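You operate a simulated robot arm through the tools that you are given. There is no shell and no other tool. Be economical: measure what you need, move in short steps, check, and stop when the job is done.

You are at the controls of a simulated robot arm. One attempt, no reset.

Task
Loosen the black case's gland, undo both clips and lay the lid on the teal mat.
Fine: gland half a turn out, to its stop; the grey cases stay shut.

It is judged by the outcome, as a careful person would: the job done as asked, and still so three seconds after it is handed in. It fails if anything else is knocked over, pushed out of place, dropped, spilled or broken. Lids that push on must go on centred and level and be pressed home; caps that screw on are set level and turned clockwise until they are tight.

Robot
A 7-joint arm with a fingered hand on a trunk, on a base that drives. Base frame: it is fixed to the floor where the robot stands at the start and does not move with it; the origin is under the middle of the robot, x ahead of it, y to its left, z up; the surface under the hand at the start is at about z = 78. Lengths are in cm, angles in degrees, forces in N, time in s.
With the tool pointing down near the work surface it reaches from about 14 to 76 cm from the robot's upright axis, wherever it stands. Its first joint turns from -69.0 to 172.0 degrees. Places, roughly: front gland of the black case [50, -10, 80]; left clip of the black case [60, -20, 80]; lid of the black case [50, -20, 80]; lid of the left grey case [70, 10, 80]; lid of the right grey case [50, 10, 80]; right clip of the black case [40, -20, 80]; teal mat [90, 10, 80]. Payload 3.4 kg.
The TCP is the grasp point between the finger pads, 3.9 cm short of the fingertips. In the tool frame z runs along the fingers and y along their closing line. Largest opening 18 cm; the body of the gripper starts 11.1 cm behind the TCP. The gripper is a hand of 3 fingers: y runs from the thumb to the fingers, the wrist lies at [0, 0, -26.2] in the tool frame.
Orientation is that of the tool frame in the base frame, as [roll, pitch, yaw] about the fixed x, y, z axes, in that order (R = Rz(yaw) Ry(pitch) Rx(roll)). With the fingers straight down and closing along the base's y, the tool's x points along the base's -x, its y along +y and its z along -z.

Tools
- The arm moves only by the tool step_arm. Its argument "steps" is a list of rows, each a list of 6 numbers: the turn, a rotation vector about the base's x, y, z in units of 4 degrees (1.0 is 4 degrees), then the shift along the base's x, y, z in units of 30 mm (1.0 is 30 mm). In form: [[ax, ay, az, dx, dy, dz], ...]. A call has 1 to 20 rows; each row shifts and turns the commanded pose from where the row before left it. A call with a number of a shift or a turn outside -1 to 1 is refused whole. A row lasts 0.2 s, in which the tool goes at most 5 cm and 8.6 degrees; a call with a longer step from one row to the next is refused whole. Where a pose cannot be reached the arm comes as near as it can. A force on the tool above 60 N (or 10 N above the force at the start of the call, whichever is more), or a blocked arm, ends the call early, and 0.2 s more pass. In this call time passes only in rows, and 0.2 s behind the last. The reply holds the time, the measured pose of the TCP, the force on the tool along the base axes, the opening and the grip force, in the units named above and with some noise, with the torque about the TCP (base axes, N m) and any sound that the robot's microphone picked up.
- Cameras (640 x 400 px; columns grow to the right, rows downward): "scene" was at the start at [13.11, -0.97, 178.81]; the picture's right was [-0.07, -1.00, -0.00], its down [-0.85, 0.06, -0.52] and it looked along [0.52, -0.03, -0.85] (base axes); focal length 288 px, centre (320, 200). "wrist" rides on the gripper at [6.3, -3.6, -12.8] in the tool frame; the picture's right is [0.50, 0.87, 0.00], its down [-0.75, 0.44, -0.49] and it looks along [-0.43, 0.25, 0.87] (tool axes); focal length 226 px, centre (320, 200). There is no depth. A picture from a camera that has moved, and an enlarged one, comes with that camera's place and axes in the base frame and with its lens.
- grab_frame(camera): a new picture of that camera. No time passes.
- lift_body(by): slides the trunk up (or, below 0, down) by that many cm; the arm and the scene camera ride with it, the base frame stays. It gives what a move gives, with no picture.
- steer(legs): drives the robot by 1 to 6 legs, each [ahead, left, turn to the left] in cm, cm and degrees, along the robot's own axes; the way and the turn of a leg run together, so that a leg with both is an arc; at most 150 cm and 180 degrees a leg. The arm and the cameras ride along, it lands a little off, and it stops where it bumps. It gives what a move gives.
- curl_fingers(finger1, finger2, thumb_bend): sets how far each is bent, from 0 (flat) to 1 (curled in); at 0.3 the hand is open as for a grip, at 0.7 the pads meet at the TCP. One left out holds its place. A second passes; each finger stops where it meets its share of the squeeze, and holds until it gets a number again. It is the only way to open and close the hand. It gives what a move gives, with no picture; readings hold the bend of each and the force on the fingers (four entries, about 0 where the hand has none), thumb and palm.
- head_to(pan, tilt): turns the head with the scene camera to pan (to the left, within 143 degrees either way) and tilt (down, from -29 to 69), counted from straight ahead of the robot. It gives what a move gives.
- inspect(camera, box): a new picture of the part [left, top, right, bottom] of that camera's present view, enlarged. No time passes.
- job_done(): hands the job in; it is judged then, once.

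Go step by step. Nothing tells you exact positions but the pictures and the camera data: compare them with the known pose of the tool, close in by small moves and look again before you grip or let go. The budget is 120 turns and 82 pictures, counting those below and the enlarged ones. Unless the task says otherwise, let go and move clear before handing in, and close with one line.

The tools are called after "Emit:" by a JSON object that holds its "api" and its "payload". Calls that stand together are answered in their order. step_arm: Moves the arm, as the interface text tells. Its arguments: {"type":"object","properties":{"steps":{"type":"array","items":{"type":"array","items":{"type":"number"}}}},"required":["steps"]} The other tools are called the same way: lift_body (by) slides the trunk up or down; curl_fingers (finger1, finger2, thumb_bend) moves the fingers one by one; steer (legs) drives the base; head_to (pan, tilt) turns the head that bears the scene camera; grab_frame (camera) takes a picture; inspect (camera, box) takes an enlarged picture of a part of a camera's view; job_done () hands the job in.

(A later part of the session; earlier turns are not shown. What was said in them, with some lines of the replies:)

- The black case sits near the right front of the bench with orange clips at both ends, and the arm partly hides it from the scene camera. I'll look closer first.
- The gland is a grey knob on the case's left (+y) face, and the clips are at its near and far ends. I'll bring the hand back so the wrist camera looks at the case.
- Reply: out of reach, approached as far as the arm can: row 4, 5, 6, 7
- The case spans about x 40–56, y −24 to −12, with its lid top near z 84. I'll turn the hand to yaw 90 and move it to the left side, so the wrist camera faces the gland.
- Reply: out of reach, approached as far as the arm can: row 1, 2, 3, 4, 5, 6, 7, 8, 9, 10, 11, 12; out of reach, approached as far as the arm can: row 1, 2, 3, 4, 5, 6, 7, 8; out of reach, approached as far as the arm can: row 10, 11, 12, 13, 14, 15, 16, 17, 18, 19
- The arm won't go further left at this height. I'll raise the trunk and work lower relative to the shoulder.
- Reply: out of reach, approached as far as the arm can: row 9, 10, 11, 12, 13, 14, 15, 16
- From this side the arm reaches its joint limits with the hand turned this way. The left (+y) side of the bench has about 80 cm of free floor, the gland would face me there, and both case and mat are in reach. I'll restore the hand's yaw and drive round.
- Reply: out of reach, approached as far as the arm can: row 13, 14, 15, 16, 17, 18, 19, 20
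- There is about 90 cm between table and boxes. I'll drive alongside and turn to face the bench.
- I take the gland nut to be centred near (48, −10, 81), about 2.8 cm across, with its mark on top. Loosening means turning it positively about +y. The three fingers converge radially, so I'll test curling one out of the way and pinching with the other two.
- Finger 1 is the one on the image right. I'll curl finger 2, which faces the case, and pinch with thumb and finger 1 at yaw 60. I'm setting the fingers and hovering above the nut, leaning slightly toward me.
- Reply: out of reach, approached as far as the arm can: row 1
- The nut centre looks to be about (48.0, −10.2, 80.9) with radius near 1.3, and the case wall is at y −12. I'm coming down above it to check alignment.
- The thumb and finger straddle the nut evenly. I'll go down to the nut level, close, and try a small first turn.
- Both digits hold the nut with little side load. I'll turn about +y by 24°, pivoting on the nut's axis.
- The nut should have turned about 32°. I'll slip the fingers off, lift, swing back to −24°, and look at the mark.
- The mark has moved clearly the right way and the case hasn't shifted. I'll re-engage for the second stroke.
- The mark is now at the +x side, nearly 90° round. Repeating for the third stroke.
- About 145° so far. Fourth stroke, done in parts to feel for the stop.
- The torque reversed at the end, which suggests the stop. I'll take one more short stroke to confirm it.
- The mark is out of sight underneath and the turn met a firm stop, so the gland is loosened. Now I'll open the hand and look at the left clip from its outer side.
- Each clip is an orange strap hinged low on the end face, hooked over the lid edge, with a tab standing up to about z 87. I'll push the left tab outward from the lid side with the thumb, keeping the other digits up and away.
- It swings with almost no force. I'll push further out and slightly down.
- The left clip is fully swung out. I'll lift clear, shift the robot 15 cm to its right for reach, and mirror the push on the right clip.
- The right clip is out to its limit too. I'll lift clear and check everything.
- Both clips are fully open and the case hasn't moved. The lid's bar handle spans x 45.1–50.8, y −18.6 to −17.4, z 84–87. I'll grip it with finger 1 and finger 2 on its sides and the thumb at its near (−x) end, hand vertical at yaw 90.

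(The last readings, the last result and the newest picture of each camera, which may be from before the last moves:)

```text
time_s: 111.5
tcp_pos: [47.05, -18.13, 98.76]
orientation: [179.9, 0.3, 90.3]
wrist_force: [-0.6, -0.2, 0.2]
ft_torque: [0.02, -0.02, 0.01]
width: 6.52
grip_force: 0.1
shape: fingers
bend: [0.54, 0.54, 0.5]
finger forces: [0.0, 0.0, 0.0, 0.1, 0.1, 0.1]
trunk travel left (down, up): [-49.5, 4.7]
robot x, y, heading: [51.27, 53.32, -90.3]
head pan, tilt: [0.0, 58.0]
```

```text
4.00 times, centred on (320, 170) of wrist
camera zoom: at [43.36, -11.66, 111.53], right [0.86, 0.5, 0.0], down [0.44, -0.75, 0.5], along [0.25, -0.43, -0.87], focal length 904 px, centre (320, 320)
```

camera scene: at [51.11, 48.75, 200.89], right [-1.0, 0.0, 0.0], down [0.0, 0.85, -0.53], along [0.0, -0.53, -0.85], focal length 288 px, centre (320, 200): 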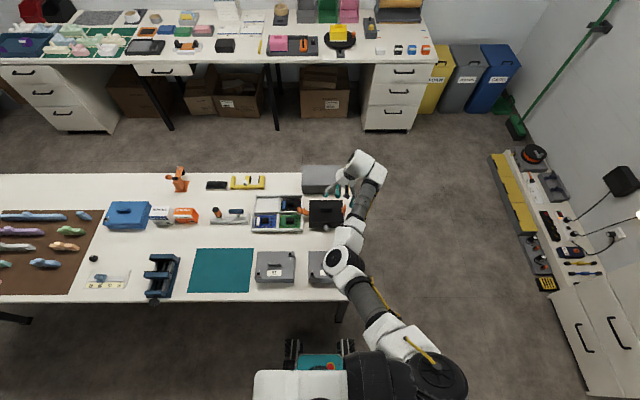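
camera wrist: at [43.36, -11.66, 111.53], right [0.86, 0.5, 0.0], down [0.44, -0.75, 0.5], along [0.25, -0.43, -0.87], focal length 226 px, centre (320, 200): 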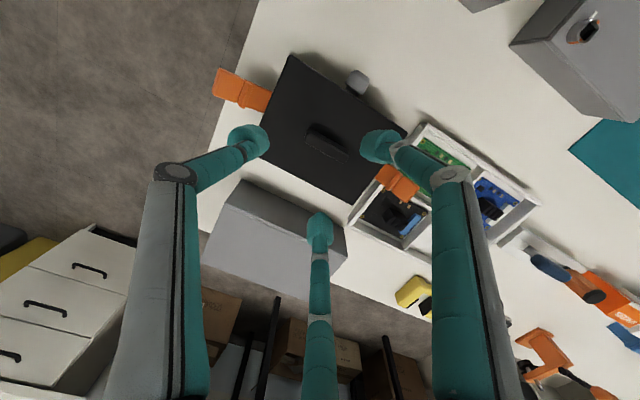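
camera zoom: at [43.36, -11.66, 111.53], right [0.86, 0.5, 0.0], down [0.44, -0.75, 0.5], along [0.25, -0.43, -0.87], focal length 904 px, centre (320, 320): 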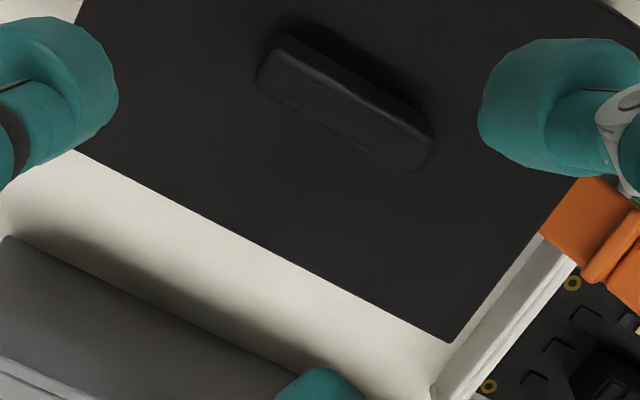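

Emit:
{"api": "step_arm", "payload": {"steps": [[0, 0, 0, 0, 0.05, -0.8], [0, 0, 0, 0, 0.05, -0.8], [0, 0, 0, 0, 0, -0.8], [0, 0, 0, 0, 0, -0.75]]}}

Emit:
{"api": "curl_fingers", "payload": {"thumb_bend": 0.58, "finger1": 0.6, "finger2": 0.6}}

Emit:
{"api": "inspect", "payload": {"camera": "wrist", "box": [240, 120, 400, 240]}}

```text
time_s: 112.5
tcp_pos: [47.23, -17.76, 89.3]
orientation: [179.8, 0.3, 90.3]
wrist_force: [-1.0, -0.9, 0.0]
ft_torque: [-0.01, -0.01, 0.02]
width: 6.55
grip_force: 0.0
shape: fingers
bend: [0.54, 0.54, 0.5]
finger forces: [0.0, 0.1, 0.1, 0.0, 0.1, 0.1]
trunk travel left (down, up): [-49.5, 4.7]
robot x, y, heading: [51.09, 53.38, -90.2]
head pan, tilt: [0.0, 58.0]
```

```text
time_s: 113.5
tcp_pos: [47.19, -17.65, 89.31]
orientation: [179.9, 0.3, 90.3]
wrist_force: [-0.1, 0.0, 0.7]
ft_torque: [-0.04, 0.01, -0.02]
width: 4.01
grip_force: 0.0
shape: fingers
bend: [0.6, 0.6, 0.57]
finger forces: [0.1, 0.1, 0.1, 0.0, 0.0, 0.0]
trunk travel left (down, up): [-49.5, 4.7]
robot x, y, heading: [51.25, 53.69, -90.2]
head pan, tilt: [0.0, 58.0]
```

```text
3.33 times, centred on (320, 180) of wrist
camera zoom: at [43.5, -11.34, 102.05], right [0.86, 0.5, 0.0], down [0.44, -0.75, 0.5], along [0.25, -0.43, -0.87], focal length 754 px, centre (320, 267)
```

zoom: 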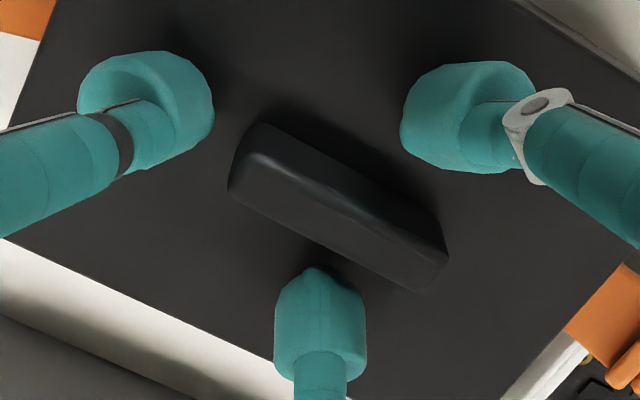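

The handle lies between the three digits as planned. Closing.

Emit:
{"api": "curl_fingers", "payload": {"thumb_bend": 0.7, "finger1": 0.72, "finger2": 0.72}}

Emit:
{"api": "inspect", "payload": {"camera": "wrist", "box": [240, 120, 400, 240]}}

```text
time_s: 114.5
tcp_pos: [46.96, -17.76, 89.29]
orientation: [180.0, 0.3, 90.4]
wrist_force: [-7.2, -0.6, 0.1]
ft_torque: [0.0, 0.29, -0.01]
width: 1.3
grip_force: 10.5
shape: fingers
bend: [0.7, 0.69, 0.64]
finger forces: [4.0, 5.8, 0.0, 0.1, 11.3, 0.1]
trunk travel left (down, up): [-49.5, 4.7]
robot x, y, heading: [51.31, 53.52, -90.2]
head pan, tilt: [0.0, 58.0]
```

```text
3.33 times, centred on (320, 180) of wrist
camera zoom: at [43.38, -11.35, 102.06], right [0.86, 0.5, 0.0], down [0.44, -0.75, 0.5], along [0.25, -0.43, -0.87], focal length 754 px, centre (320, 267)
```

zoom: 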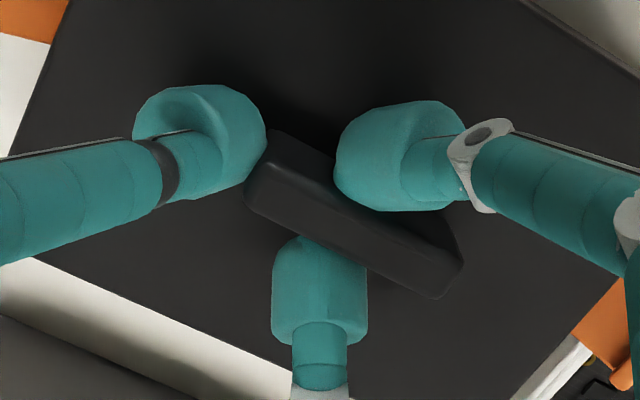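

Emit:
{"api": "step_arm", "payload": {"steps": [[0, 0, 0, 0, 0, 0.1], [0, 0, 0, 0, 0, 0.1], [0, 0, 0, 0, 0, 0.1], [0, 0, 0, 0, 0, 0.1]]}}

Emit:
{"api": "inspect", "payload": {"camera": "wrist", "box": [190, 80, 450, 260]}}

Emit:
{"api": "inspect", "payload": {"camera": "scene", "box": [270, 180, 370, 250]}}

```text
time_s: 115.5
tcp_pos: [47.2, -17.64, 90.49]
orientation: [180.0, 0.3, 90.3]
wrist_force: [-2.3, -0.4, -0.8]
ft_torque: [0.01, 0.16, 0.03]
width: 1.1
grip_force: 9.2
shape: fingers
bend: [0.7, 0.69, 0.65]
finger forces: [4.2, 5.6, 0.0, 0.0, 8.7, 0.1]
trunk travel left (down, up): [-49.5, 4.7]
robot x, y, heading: [51.34, 53.22, -90.2]
head pan, tilt: [0.0, 58.0]
```

```text
2.22 times, centred on (320, 170) of wrist
camera zoom: at [43.43, -11.33, 103.27], right [0.86, 0.51, 0.0], down [0.44, -0.75, 0.5], along [0.25, -0.43, -0.87], focal length 502 px, centre (320, 267)
```

zoom: 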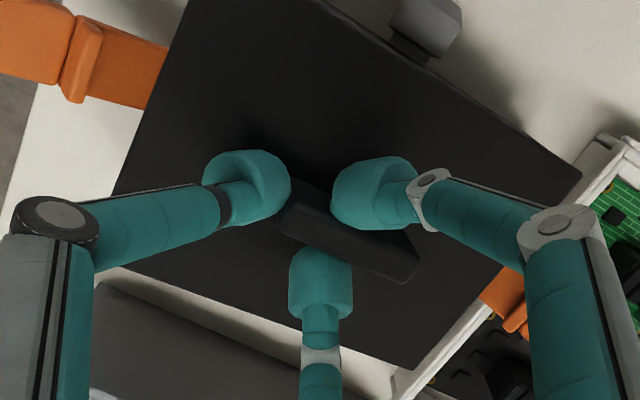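

```text
5.71 times, centred on (320, 215) of scene
camera zoom: at [50.82, 48.73, 200.89], right [-1.0, 0.0, 0.0], down [0.0, 0.85, -0.53], along [0.0, -0.53, -0.85], focal length 1643 px, centre (320, 114)
```

zoom: 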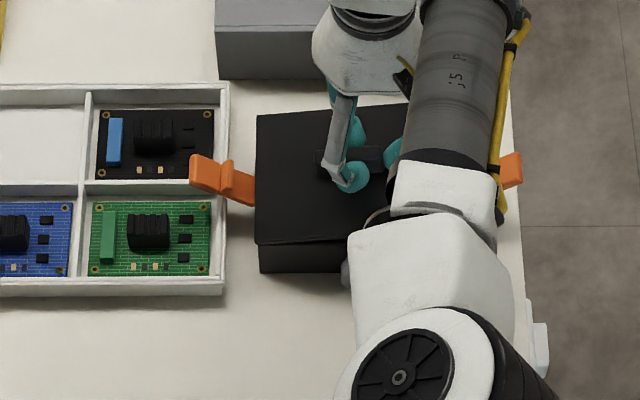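

Emit:
{"api": "step_arm", "payload": {"steps": [[0, 0, 0, 0, 0, 0.2], [0, 0, 0, 0, 0, 0.2], [0, 0, 0, 0, 0, 0.2], [0, 0, 0, 0, 0, 0.2]]}}

Emit:
{"api": "inspect", "payload": {"camera": "wrist", "box": [190, 80, 450, 260]}}

Emit:
{"api": "inspect", "payload": {"camera": "scene", "box": [270, 180, 370, 250]}}

```text
time_s: 116.5
tcp_pos: [47.07, -17.83, 92.91]
orientation: [179.9, 0.3, 90.3]
wrist_force: [-0.5, 0.4, -1.0]
ft_torque: [-0.01, 0.01, 0.01]
width: 0.99
grip_force: 8.6
shape: fingers
bend: [0.7, 0.69, 0.66]
finger forces: [4.7, 5.4, 0.0, 0.0, 6.6, 0.0]
trunk travel left (down, up): [-49.5, 4.7]
robot x, y, heading: [51.44, 53.62, -90.4]
head pan, tilt: [0.0, 58.0]
```

```text
2.22 times, centred on (320, 170) of wrist
camera zoom: at [43.4, -11.37, 105.6], right [0.86, 0.5, 0.0], down [0.44, -0.75, 0.5], along [0.25, -0.43, -0.87], focal length 502 px, centre (320, 267)
```

zoom: 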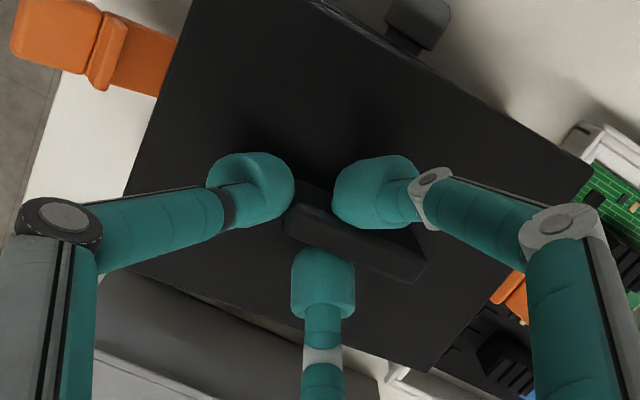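

```text
5.71 times, centred on (320, 215) of scene
camera zoom: at [50.98, 48.76, 200.89], right [-1.0, 0.0, 0.0], down [0.0, 0.85, -0.53], along [0.0, -0.53, -0.85], focal length 1643 px, centre (320, 114)
```

zoom: 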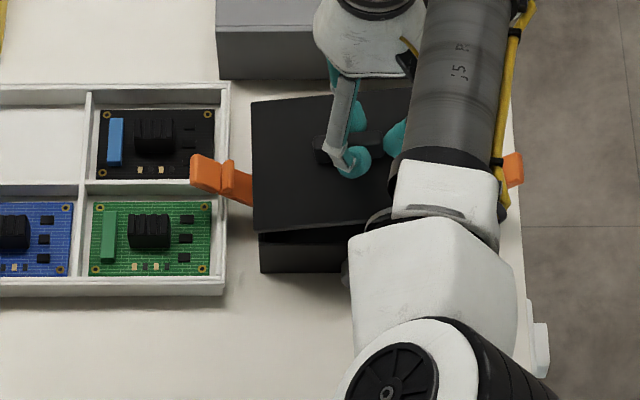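

The lid is coming off cleanly. I'll raise it well clear, then drive left toward the mat with the lid held still.

Emit:
{"api": "step_arm", "payload": {"steps": [[0, 0, 0, 0, 0, 0.3], [0, 0, 0, 0, 0, 0.4], [0, 0, 0, 0, 0, 0.5], [0, 0, 0, 0, 0, 0.5], [0, 0, 0, 0, 0, 0.5], [0, 0, 0, 0, 0, 0.5], [0, 0, 0, 0, 0, 0.5], [0, 0, 0, 0, 0, 0.5], [0, 0, 0, 0, 0, 0.5], [0, 0, 0, 0, 0, 0.3]]}}

Emit:
{"api": "grab_frame", "payload": {"camera": "wrist"}}

Emit:
{"api": "grab_frame", "payload": {"camera": "scene"}}

```text
time_s: 118.7
tcp_pos: [47.05, -17.64, 106.46]
orientation: [179.9, 0.3, 90.3]
wrist_force: [0.4, 0.5, -0.1]
ft_torque: [-0.02, 0.02, -0.01]
width: 0.97
grip_force: 8.6
shape: fingers
bend: [0.7, 0.69, 0.66]
finger forces: [4.8, 5.5, 0.0, 0.0, 6.4, 0.0]
trunk travel left (down, up): [-49.5, 4.7]
robot x, y, heading: [51.04, 53.6, -90.5]
head pan, tilt: [0.0, 58.0]
```

```text
22 pictures are left
camera wrist: at [43.33, -11.3, 119.15], right [0.86, 0.51, 0.0], down [0.44, -0.75, 0.5], along [0.25, -0.43, -0.87], focal length 226 px, centre (320, 200)
```

wrist: 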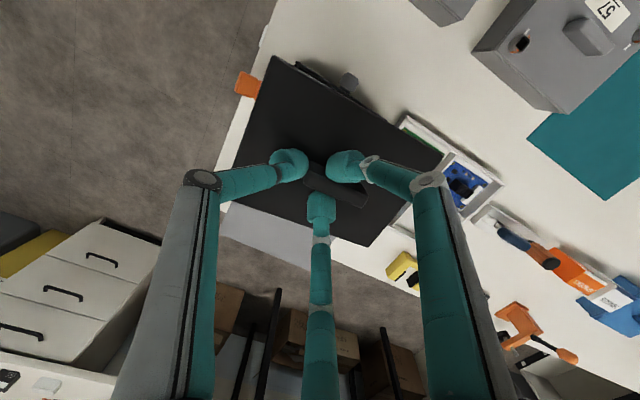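

```text
21 pictures are left
camera scene: at [50.98, 48.74, 200.89], right [-1.0, 0.0, 0.0], down [0.0, 0.85, -0.53], along [0.0, -0.53, -0.85], focal length 288 px, centre (320, 200)
```

scene: 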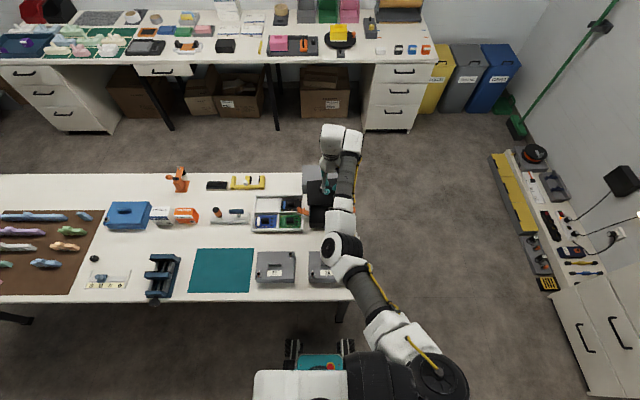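

Emit:
{"api": "steer", "payload": {"legs": [[0, 15, 0], [0, 15, 0], [0, 15, 0]]}}

Emit:
{"api": "step_arm", "payload": {"steps": [[0, 0, 0, 0, 0.3, 0], [0, 0, 0, 0, 0.5, 0], [0, 0, 0, 0, 0.5, 0], [0, 0, 0, 0, 0.5, 0], [0, 0, 0, 0, 0.5, 0], [0, 0, 0, 0, 0.5, 0], [0, 0, 0, 0, 0.5, 0], [0, 0, 0, 0, 0.5, 0], [0, 0, 0, 0, 0.5, 0], [0, 0, 0, 0, 0.5, 0], [0, 0, 0, 0, 0.5, 0], [0, 0, 0, 0, 0.5, 0], [0, 0, 0, 0, 0.5, 0], [0, 0, 0, 0, 0.5, 0], [0, 0, 0, 0, 0.5, 0], [0, 0, 0, 0, 0.5, 0], [0, 0, 0, 0, 0.5, 0], [0, 0, 0, 0, 0.3, 0]]}}

Emit:
{"api": "grab_frame", "payload": {"camera": "wrist"}}

Emit:
{"api": "grab_frame", "payload": {"camera": "scene"}}

```text
time_s: 122.4
tcp_pos: [89.35, -14.8, 107.06]
orientation: [-177.2, 1.7, 86.6]
wrist_force: [3.8, 0.1, -1.1]
ft_torque: [0.04, 0.38, -0.01]
width: 0.46
grip_force: 7.0
shape: fingers
bend: [0.7, 0.7, 0.68]
finger forces: [5.0, 5.3, 0.0, 0.0, 3.7, 0.0]
trunk travel left (down, up): [-49.5, 4.7]
robot x, y, heading: [96.47, 55.17, -92.4]
head pan, tilt: [0.0, 58.0]
stopped in leg 3: the robot was blocked; the commanded pose is now the measured one
```

```text
time_s: 126.2
tcp_pos: [86.57, -1.06, 96.8]
orientation: [179.9, 1.4, 88.0]
wrist_force: [0.8, -0.3, -1.1]
ft_torque: [-0.01, 0.05, -0.02]
width: 0.44
grip_force: 6.8
shape: fingers
bend: [0.7, 0.7, 0.68]
finger forces: [4.8, 4.9, 0.0, 0.0, 3.6, 0.0]
out of reach, approached as far as the arm can: row 3, 4, 5, 6, 7, 8, 9, 10, 11, 12, 13, 14, 15, 16, 17, 18
trunk travel left (down, up): [-49.5, 4.7]
robot x, y, heading: [96.07, 55.44, -92.4]
head pan, tilt: [0.0, 58.0]
```

```text
20 pictures are left
camera wrist: at [83.14, 5.7, 109.43], right [0.88, 0.47, -0.01], down [0.41, -0.76, 0.51], along [0.23, -0.46, -0.86], focal length 226 px, centre (320, 200)
```

wrist: 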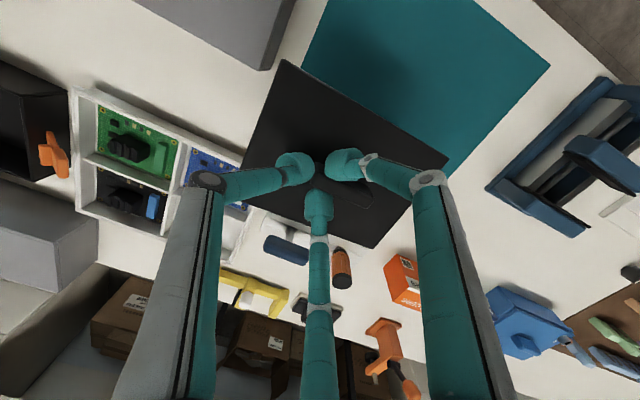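

```text
19 pictures are left
camera scene: at [99.7, 51.0, 200.85], right [-1.0, 0.04, 0.02], down [0.03, 0.85, -0.53], along [-0.04, -0.53, -0.85], focal length 288 px, centre (320, 200)
```

scene: 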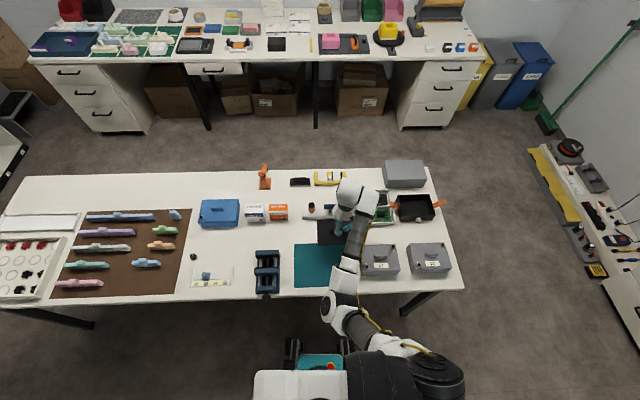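

The lid is still held, though it slipped a little along the hand and the drive reported a block. I'll check the grip and surroundings before going on.

Emit:
{"api": "inspect", "payload": {"camera": "wrist", "box": [230, 50, 470, 260]}}

Emit:
{"api": "inspect", "payload": {"camera": "scene", "box": [230, 150, 470, 310]}}

```text
1.90 times, centred on (350, 155) of wrist
camera zoom: at [83.14, 5.7, 109.43], right [0.88, 0.47, -0.01], down [0.41, -0.76, 0.51], along [0.23, -0.46, -0.86], focal length 431 px, centre (263, 286)
```

zoom: 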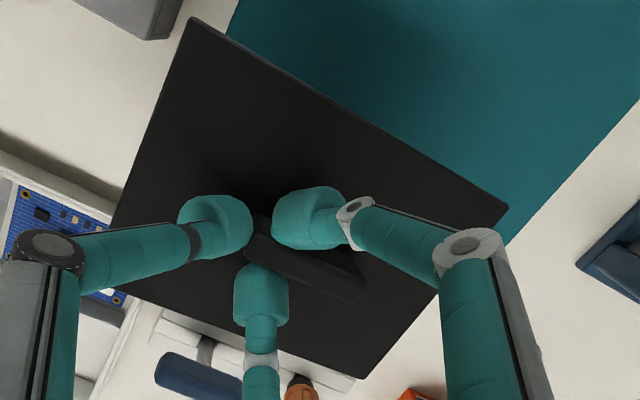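

```text
2.50 times, centred on (350, 230) of scene
camera zoom: at [99.7, 51.0, 200.85], right [-1.0, 0.04, 0.02], down [0.03, 0.85, -0.53], along [-0.04, -0.53, -0.85], focal length 719 px, centre (245, 125)
```

zoom: 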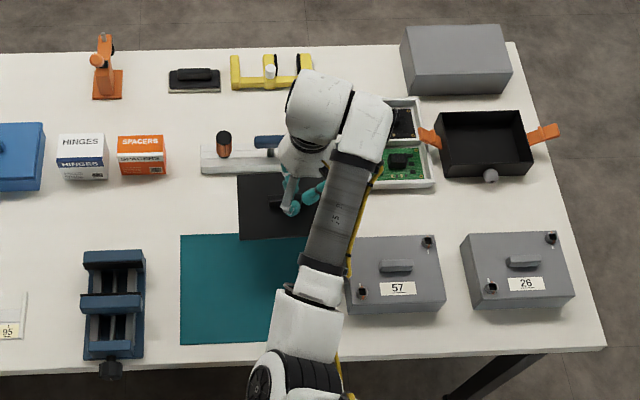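

Everything else is in place and the lid is only about 1 cm off-centre in the grip. I'll back the base up to bring the lid over the mat.

Emit:
{"api": "steer", "payload": {"legs": [[-9.5, 0, 0]]}}

Emit:
{"api": "step_arm", "payload": {"steps": [[0, 0, 0, 0.3, 0, 0], [0, 0, 0, 0.4, 0, 0], [0, 0, 0, 0.4, 0, 0], [0, 0, 0, 0.3, 0, 0]]}}

Emit:
{"api": "grab_frame", "payload": {"camera": "wrist"}}

Emit:
{"api": "inspect", "payload": {"camera": "scene", "box": [230, 150, 470, 310]}}

```text
time_s: 127.3
tcp_pos: [82.75, 8.65, 96.57]
orientation: [178.3, 1.6, 87.6]
wrist_force: [0.2, -0.5, -0.4]
ft_torque: [-0.01, -0.06, -0.02]
width: 0.44
grip_force: 6.6
shape: fingers
bend: [0.7, 0.7, 0.68]
finger forces: [4.9, 5.1, 0.0, 0.1, 3.8, 0.0]
trunk travel left (down, up): [-49.5, 4.7]
robot x, y, heading: [95.15, 65.3, -92.7]
head pan, tilt: [0.0, 58.0]
```

```text
time_s: 128.3
tcp_pos: [87.35, 8.44, 96.69]
orientation: [179.3, 1.9, 87.7]
wrist_force: [-0.1, -0.6, -0.3]
ft_torque: [0.02, 0.0, -0.02]
width: 0.44
grip_force: 6.5
shape: fingers
bend: [0.7, 0.7, 0.68]
finger forces: [4.8, 5.0, 0.0, 0.0, 3.6, 0.1]
out of reach, approached as far as the arm can: row 2
trunk travel left (down, up): [-49.5, 4.7]
robot x, y, heading: [95.61, 65.06, -92.5]
head pan, tilt: [0.0, 58.0]
```

```text
16 pictures are left
camera wrist: at [83.85, 15.33, 109.26], right [0.89, 0.46, 0.0], down [0.4, -0.76, 0.52], along [0.24, -0.46, -0.85], focal length 226 px, centre (320, 200)
```

wrist: 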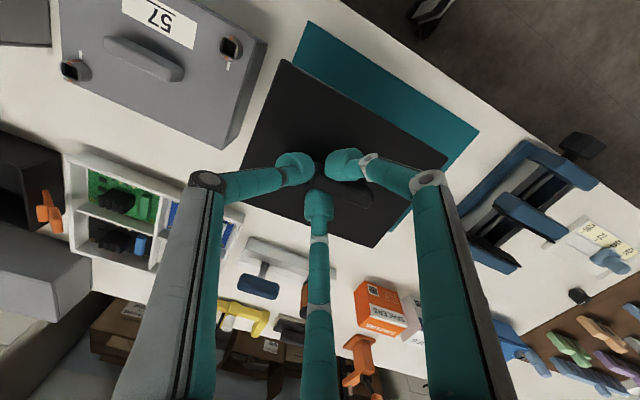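

```text
2.50 times, centred on (350, 230) of scene
camera zoom: at [92.85, 60.73, 200.87], right [-1.0, 0.05, -0.01], down [0.04, 0.85, -0.53], along [-0.01, -0.53, -0.85], focal length 719 px, centre (245, 125)
```

zoom: 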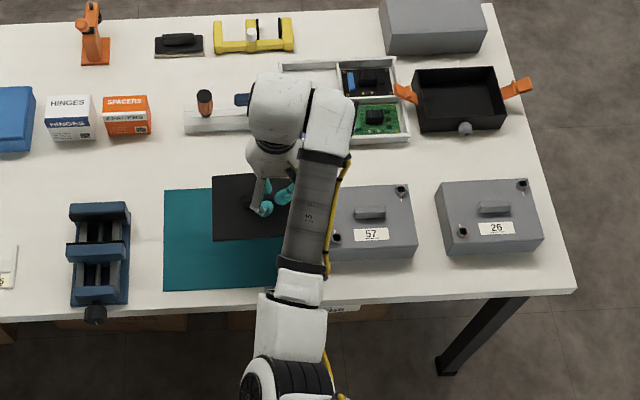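

The lid's centre is near (89, 8.6), and the mat's is near (93.3, 8.2). I'll shift +4.3 cm and lower.

Emit:
{"api": "step_arm", "payload": {"steps": [[0, 0, 0, 0.4, 0, 0], [0, 0, 0, 0.5, -0.05, 0], [0, 0, 0, 0.5, -0.05, 0], [0, 0, 0, 0, 0, -0.4], [0, 0, 0, 0, 0, -0.6], [0, 0, 0, 0, 0, -0.6], [0, 0, 0, 0, 0, -0.6], [0, 0, 0, 0, 0, -0.5]]}}

Emit:
{"api": "grab_frame", "payload": {"camera": "wrist"}}

Emit:
{"api": "inspect", "payload": {"camera": "scene", "box": [270, 190, 400, 280]}}

```text
time_s: 130.1
tcp_pos: [92.22, 8.24, 88.69]
orientation: [179.6, 1.7, 87.5]
wrist_force: [-0.4, 0.1, -0.4]
ft_torque: [-0.02, 0.01, 0.01]
width: 0.42
grip_force: 6.7
shape: fingers
bend: [0.7, 0.7, 0.68]
finger forces: [4.7, 5.0, 0.0, 0.1, 3.6, 0.0]
trunk travel left (down, up): [-49.5, 4.7]
robot x, y, heading: [95.4, 65.11, -92.6]
head pan, tilt: [0.0, 58.0]
```

```text
14 pictures are left
camera wrist: at [88.86, 15.12, 101.31], right [0.89, 0.46, -0.01], down [0.4, -0.76, 0.52], along [0.24, -0.46, -0.86], focal length 226 px, centre (320, 200)
```

wrist: 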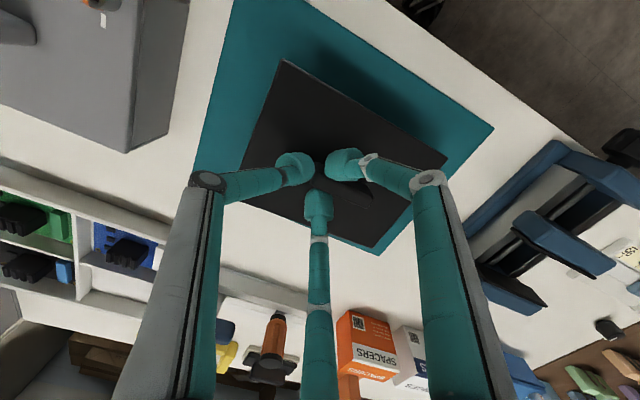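

```text
4.44 times, centred on (335, 235) of scene
camera zoom: at [94.65, 60.67, 200.89], right [-1.0, 0.05, 0.0], down [0.04, 0.85, -0.53], along [-0.02, -0.53, -0.85], focal length 1278 px, centre (253, 44)
```

zoom: 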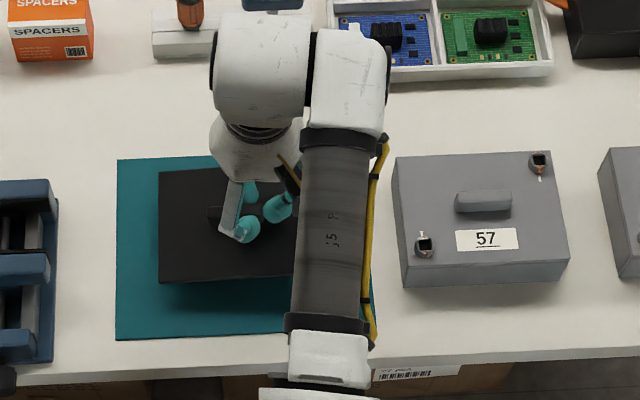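

Emit:
{"api": "step_arm", "payload": {"steps": [[0, 0, 0, 0, 0, -0.4], [0, 0, 0, 0, 0, -0.4], [0, 0, 0, 0, 0, -0.25]]}}

Emit:
{"api": "step_arm", "payload": {"steps": [[0, 0, 0, 0, 0, -0.1], [0, 0, 0, 0, 0, -0.1]]}}

Emit:
{"api": "inspect", "payload": {"camera": "wrist", "box": [210, 20, 490, 270]}}

```text
time_s: 130.9
tcp_pos: [91.94, 8.16, 85.45]
orientation: [179.4, 1.7, 87.6]
wrist_force: [-0.2, -1.0, -0.6]
ft_torque: [0.0, 0.03, 0.0]
width: 0.39
grip_force: 6.7
shape: fingers
bend: [0.7, 0.7, 0.68]
finger forces: [4.9, 4.9, 0.0, 0.0, 3.6, 0.1]
trunk travel left (down, up): [-49.5, 4.7]
robot x, y, heading: [95.58, 64.78, -92.6]
head pan, tilt: [0.0, 58.0]
```

```text
time_s: 131.5
tcp_pos: [91.99, 8.33, 84.95]
orientation: [179.3, 1.8, 87.5]
wrist_force: [1.3, 0.0, 1.1]
ft_torque: [0.02, -0.07, -0.01]
width: 0.38
grip_force: 7.1
shape: fingers
bend: [0.7, 0.7, 0.68]
finger forces: [5.2, 5.3, 0.0, 0.0, 2.9, 0.0]
trunk travel left (down, up): [-49.5, 4.7]
robot x, y, heading: [95.37, 64.82, -92.6]
head pan, tilt: [0.0, 58.0]
```

```text
1.60 times, centred on (350, 145) of wrist
camera zoom: at [88.51, 15.15, 97.44], right [0.89, 0.46, 0.0], down [0.4, -0.76, 0.52], along [0.24, -0.46, -0.85], focal length 362 px, centre (272, 288)
```

zoom: 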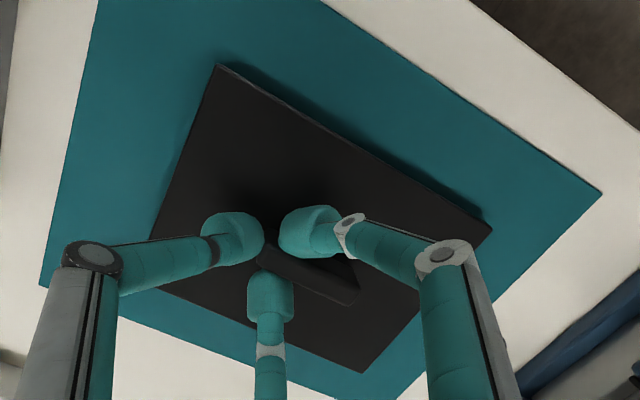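

Emit:
{"api": "step_arm", "payload": {"steps": [[0, 0, 0, 0, 0, -0.07], [0, 0, 0, 0, 0, -0.07]]}}

Emit:
{"api": "step_arm", "payload": {"steps": [[0, 0, 0, 0, 0, -0.06]]}}

Emit:
{"api": "inspect", "payload": {"camera": "wrist", "box": [210, 20, 490, 270]}}

```text
time_s: 132.1
tcp_pos: [92.07, 8.28, 84.6]
orientation: [179.5, 1.9, 87.6]
wrist_force: [-1.1, 0.6, 13.2]
ft_torque: [0.0, 0.07, 0.02]
width: 0.32
grip_force: 9.6
shape: fingers
bend: [0.71, 0.71, 0.68]
finger forces: [6.9, 6.6, 0.0, 0.0, 5.3, 0.1]
trunk travel left (down, up): [-49.5, 4.7]
robot x, y, heading: [95.63, 65.1, -92.6]
head pan, tilt: [0.0, 58.0]
```

```text
time_s: 132.5
tcp_pos: [91.97, 8.24, 84.35]
orientation: [179.4, 1.8, 87.6]
wrist_force: [-1.1, -0.8, 13.0]
ft_torque: [-0.06, 0.0, 0.01]
width: 0.27
grip_force: 8.9
shape: fingers
bend: [0.71, 0.71, 0.68]
finger forces: [6.5, 7.0, 0.0, 0.1, 4.4, 0.0]
trunk travel left (down, up): [-49.5, 4.7]
robot x, y, heading: [95.49, 65.36, -92.4]
head pan, tilt: [0.0, 58.0]
```

```text
1.60 times, centred on (350, 145) of wrist
camera zoom: at [88.61, 15.18, 96.89], right [0.89, 0.46, -0.01], down [0.4, -0.76, 0.52], along [0.24, -0.46, -0.85], focal length 362 px, centre (272, 288)
```

zoom: 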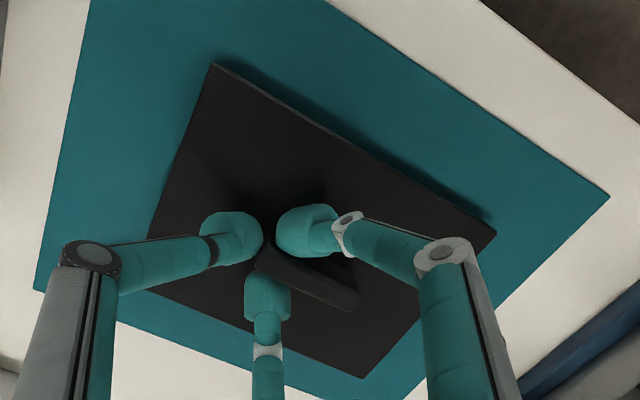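

The lid bears on the mat and sits within its edges. I'll release gently and lift straight up.

Emit:
{"api": "curl_fingers", "payload": {"thumb_bend": 0.62, "finger1": 0.62, "finger2": 0.62}}

Emit:
{"api": "step_arm", "payload": {"steps": [[0, 0, 0, 0, 0, 0.15], [0, 0, 0, 0, 0, 0.15]]}}

Emit:
{"api": "curl_fingers", "payload": {"thumb_bend": 0.52, "finger1": 0.55, "finger2": 0.55}}

Emit:
{"api": "step_arm", "payload": {"steps": [[0, 0, 0, 0, 0, 0.5], [0, 0, 0, 0, 0, 0.8], [0, 0, 0, 0, 0, 0.8], [0, 0, 0, 0, 0, 0.8], [0, 0, 0, 0, 0, 0.8]]}}

Emit:
{"api": "grab_frame", "payload": {"camera": "wrist"}}

Emit:
{"api": "grab_frame", "payload": {"camera": "scene"}}

```text
time_s: 133.5
tcp_pos: [92.03, 8.32, 84.19]
orientation: [179.4, 1.7, 87.7]
wrist_force: [0.5, -0.2, 0.0]
ft_torque: [-0.01, 0.04, -0.02]
width: 2.54
grip_force: 0.0
shape: fingers
bend: [0.62, 0.62, 0.62]
finger forces: [0.0, 0.0, 0.0, 0.0, 0.0, 0.0]
trunk travel left (down, up): [-49.5, 4.7]
robot x, y, heading: [95.71, 65.03, -92.7]
head pan, tilt: [0.0, 58.0]
```

```text
time_s: 134.1
tcp_pos: [92.04, 8.26, 85.19]
orientation: [179.5, 1.7, 87.6]
wrist_force: [-0.3, 0.6, 0.3]
ft_torque: [0.0, 0.01, -0.01]
width: 2.55
grip_force: 0.0
shape: fingers
bend: [0.62, 0.62, 0.62]
finger forces: [0.0, 0.0, 0.0, 0.0, 0.1, 0.0]
trunk travel left (down, up): [-49.5, 4.7]
robot x, y, heading: [94.87, 65.03, -92.7]
head pan, tilt: [0.0, 58.0]
```

```text
time_s: 135.1
tcp_pos: [92.01, 8.19, 85.22]
orientation: [179.4, 1.8, 87.6]
wrist_force: [1.0, 0.5, 1.4]
ft_torque: [0.06, 0.06, 0.01]
width: 5.85
grip_force: 0.1
shape: fingers
bend: [0.55, 0.55, 0.52]
finger forces: [0.0, 0.0, 0.0, 0.0, 0.1, 0.0]
trunk travel left (down, up): [-49.5, 4.7]
robot x, y, heading: [95.09, 65.15, -92.6]
head pan, tilt: [0.0, 58.0]
```

```text
time_s: 136.3
tcp_pos: [92.2, 8.18, 96.44]
orientation: [179.4, 1.7, 87.6]
wrist_force: [0.4, -0.4, 0.2]
ft_torque: [0.01, -0.01, 0.0]
width: 5.86
grip_force: 0.1
shape: fingers
bend: [0.55, 0.55, 0.52]
finger forces: [0.0, 0.0, 0.0, 0.1, 0.0, 0.0]
trunk travel left (down, up): [-49.5, 4.7]
robot x, y, heading: [96.32, 65.13, -92.5]
head pan, tilt: [0.0, 58.0]
```

```text
10 pictures are left
camera wrist: at [88.71, 15.08, 108.92], right [0.89, 0.46, -0.01], down [0.4, -0.76, 0.52], along [0.24, -0.46, -0.85], focal length 226 px, centre (320, 200)
```

wrist: 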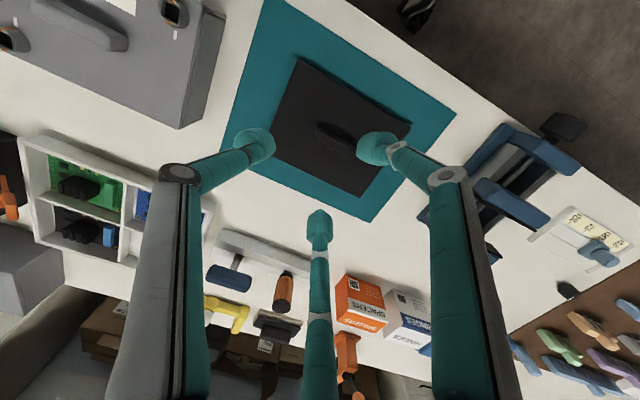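

```text
9 pictures are left
camera scene: at [95.03, 60.68, 200.9], right [-1.0, 0.05, 0.0], down [0.04, 0.85, -0.53], along [-0.02, -0.53, -0.85], focal length 288 px, centre (320, 200)
```

scene: 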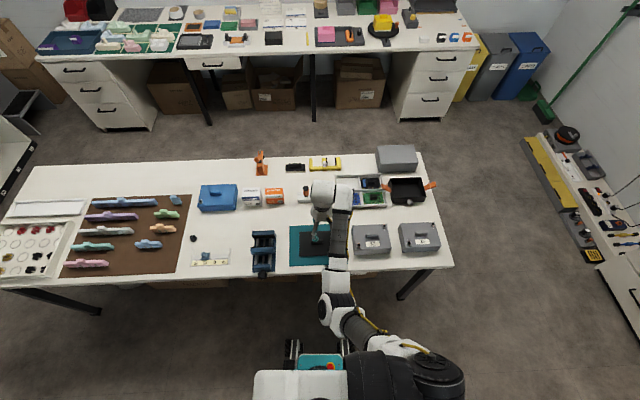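

The lid lies flat on the mat. One last close look at the case, gland, clips and lid.

Emit:
{"api": "inspect", "payload": {"camera": "scene", "box": [350, 140, 450, 260]}}

Emit:
{"api": "inspect", "payload": {"camera": "wrist", "box": [210, 0, 470, 230]}}

```text
3.33 times, centred on (400, 200) of scene
camera zoom: at [95.03, 60.68, 200.9], right [-1.0, 0.05, 0.0], down [0.04, 0.85, -0.53], along [-0.02, -0.53, -0.85], focal length 959 px, centre (53, 200)
```

zoom: 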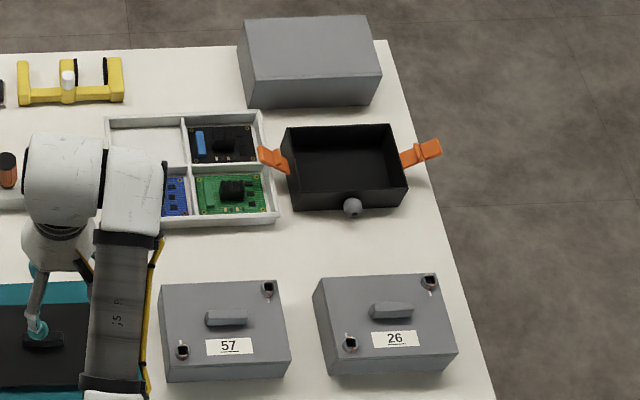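

```text
1.74 times, centred on (340, 115) of wrist
camera zoom: at [88.71, 15.08, 108.92], right [0.89, 0.46, -0.01], down [0.4, -0.76, 0.52], along [0.24, -0.46, -0.85], focal length 393 px, centre (285, 348)
```

zoom: 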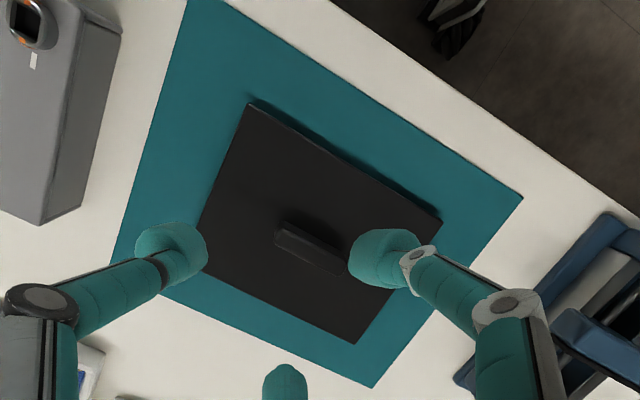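

The case is open with both clips out. The gland is turned to its stop, the grey cases are shut, and the lid is flat within the mat with the hand clear of it. I'm handing in.

Emit:
{"api": "job_done", "payload": {}}

```text
The job is handed in.
```

I turned the black case's gland about half a turn out until it met its stop, undid both clips and laid the lid flat on the teal mat. I judged the stop by the rising torque, because the gland's mark ended up underneath where no camera could see it. The grey cases are still shut, and nothing looked out of place in the last pictures.
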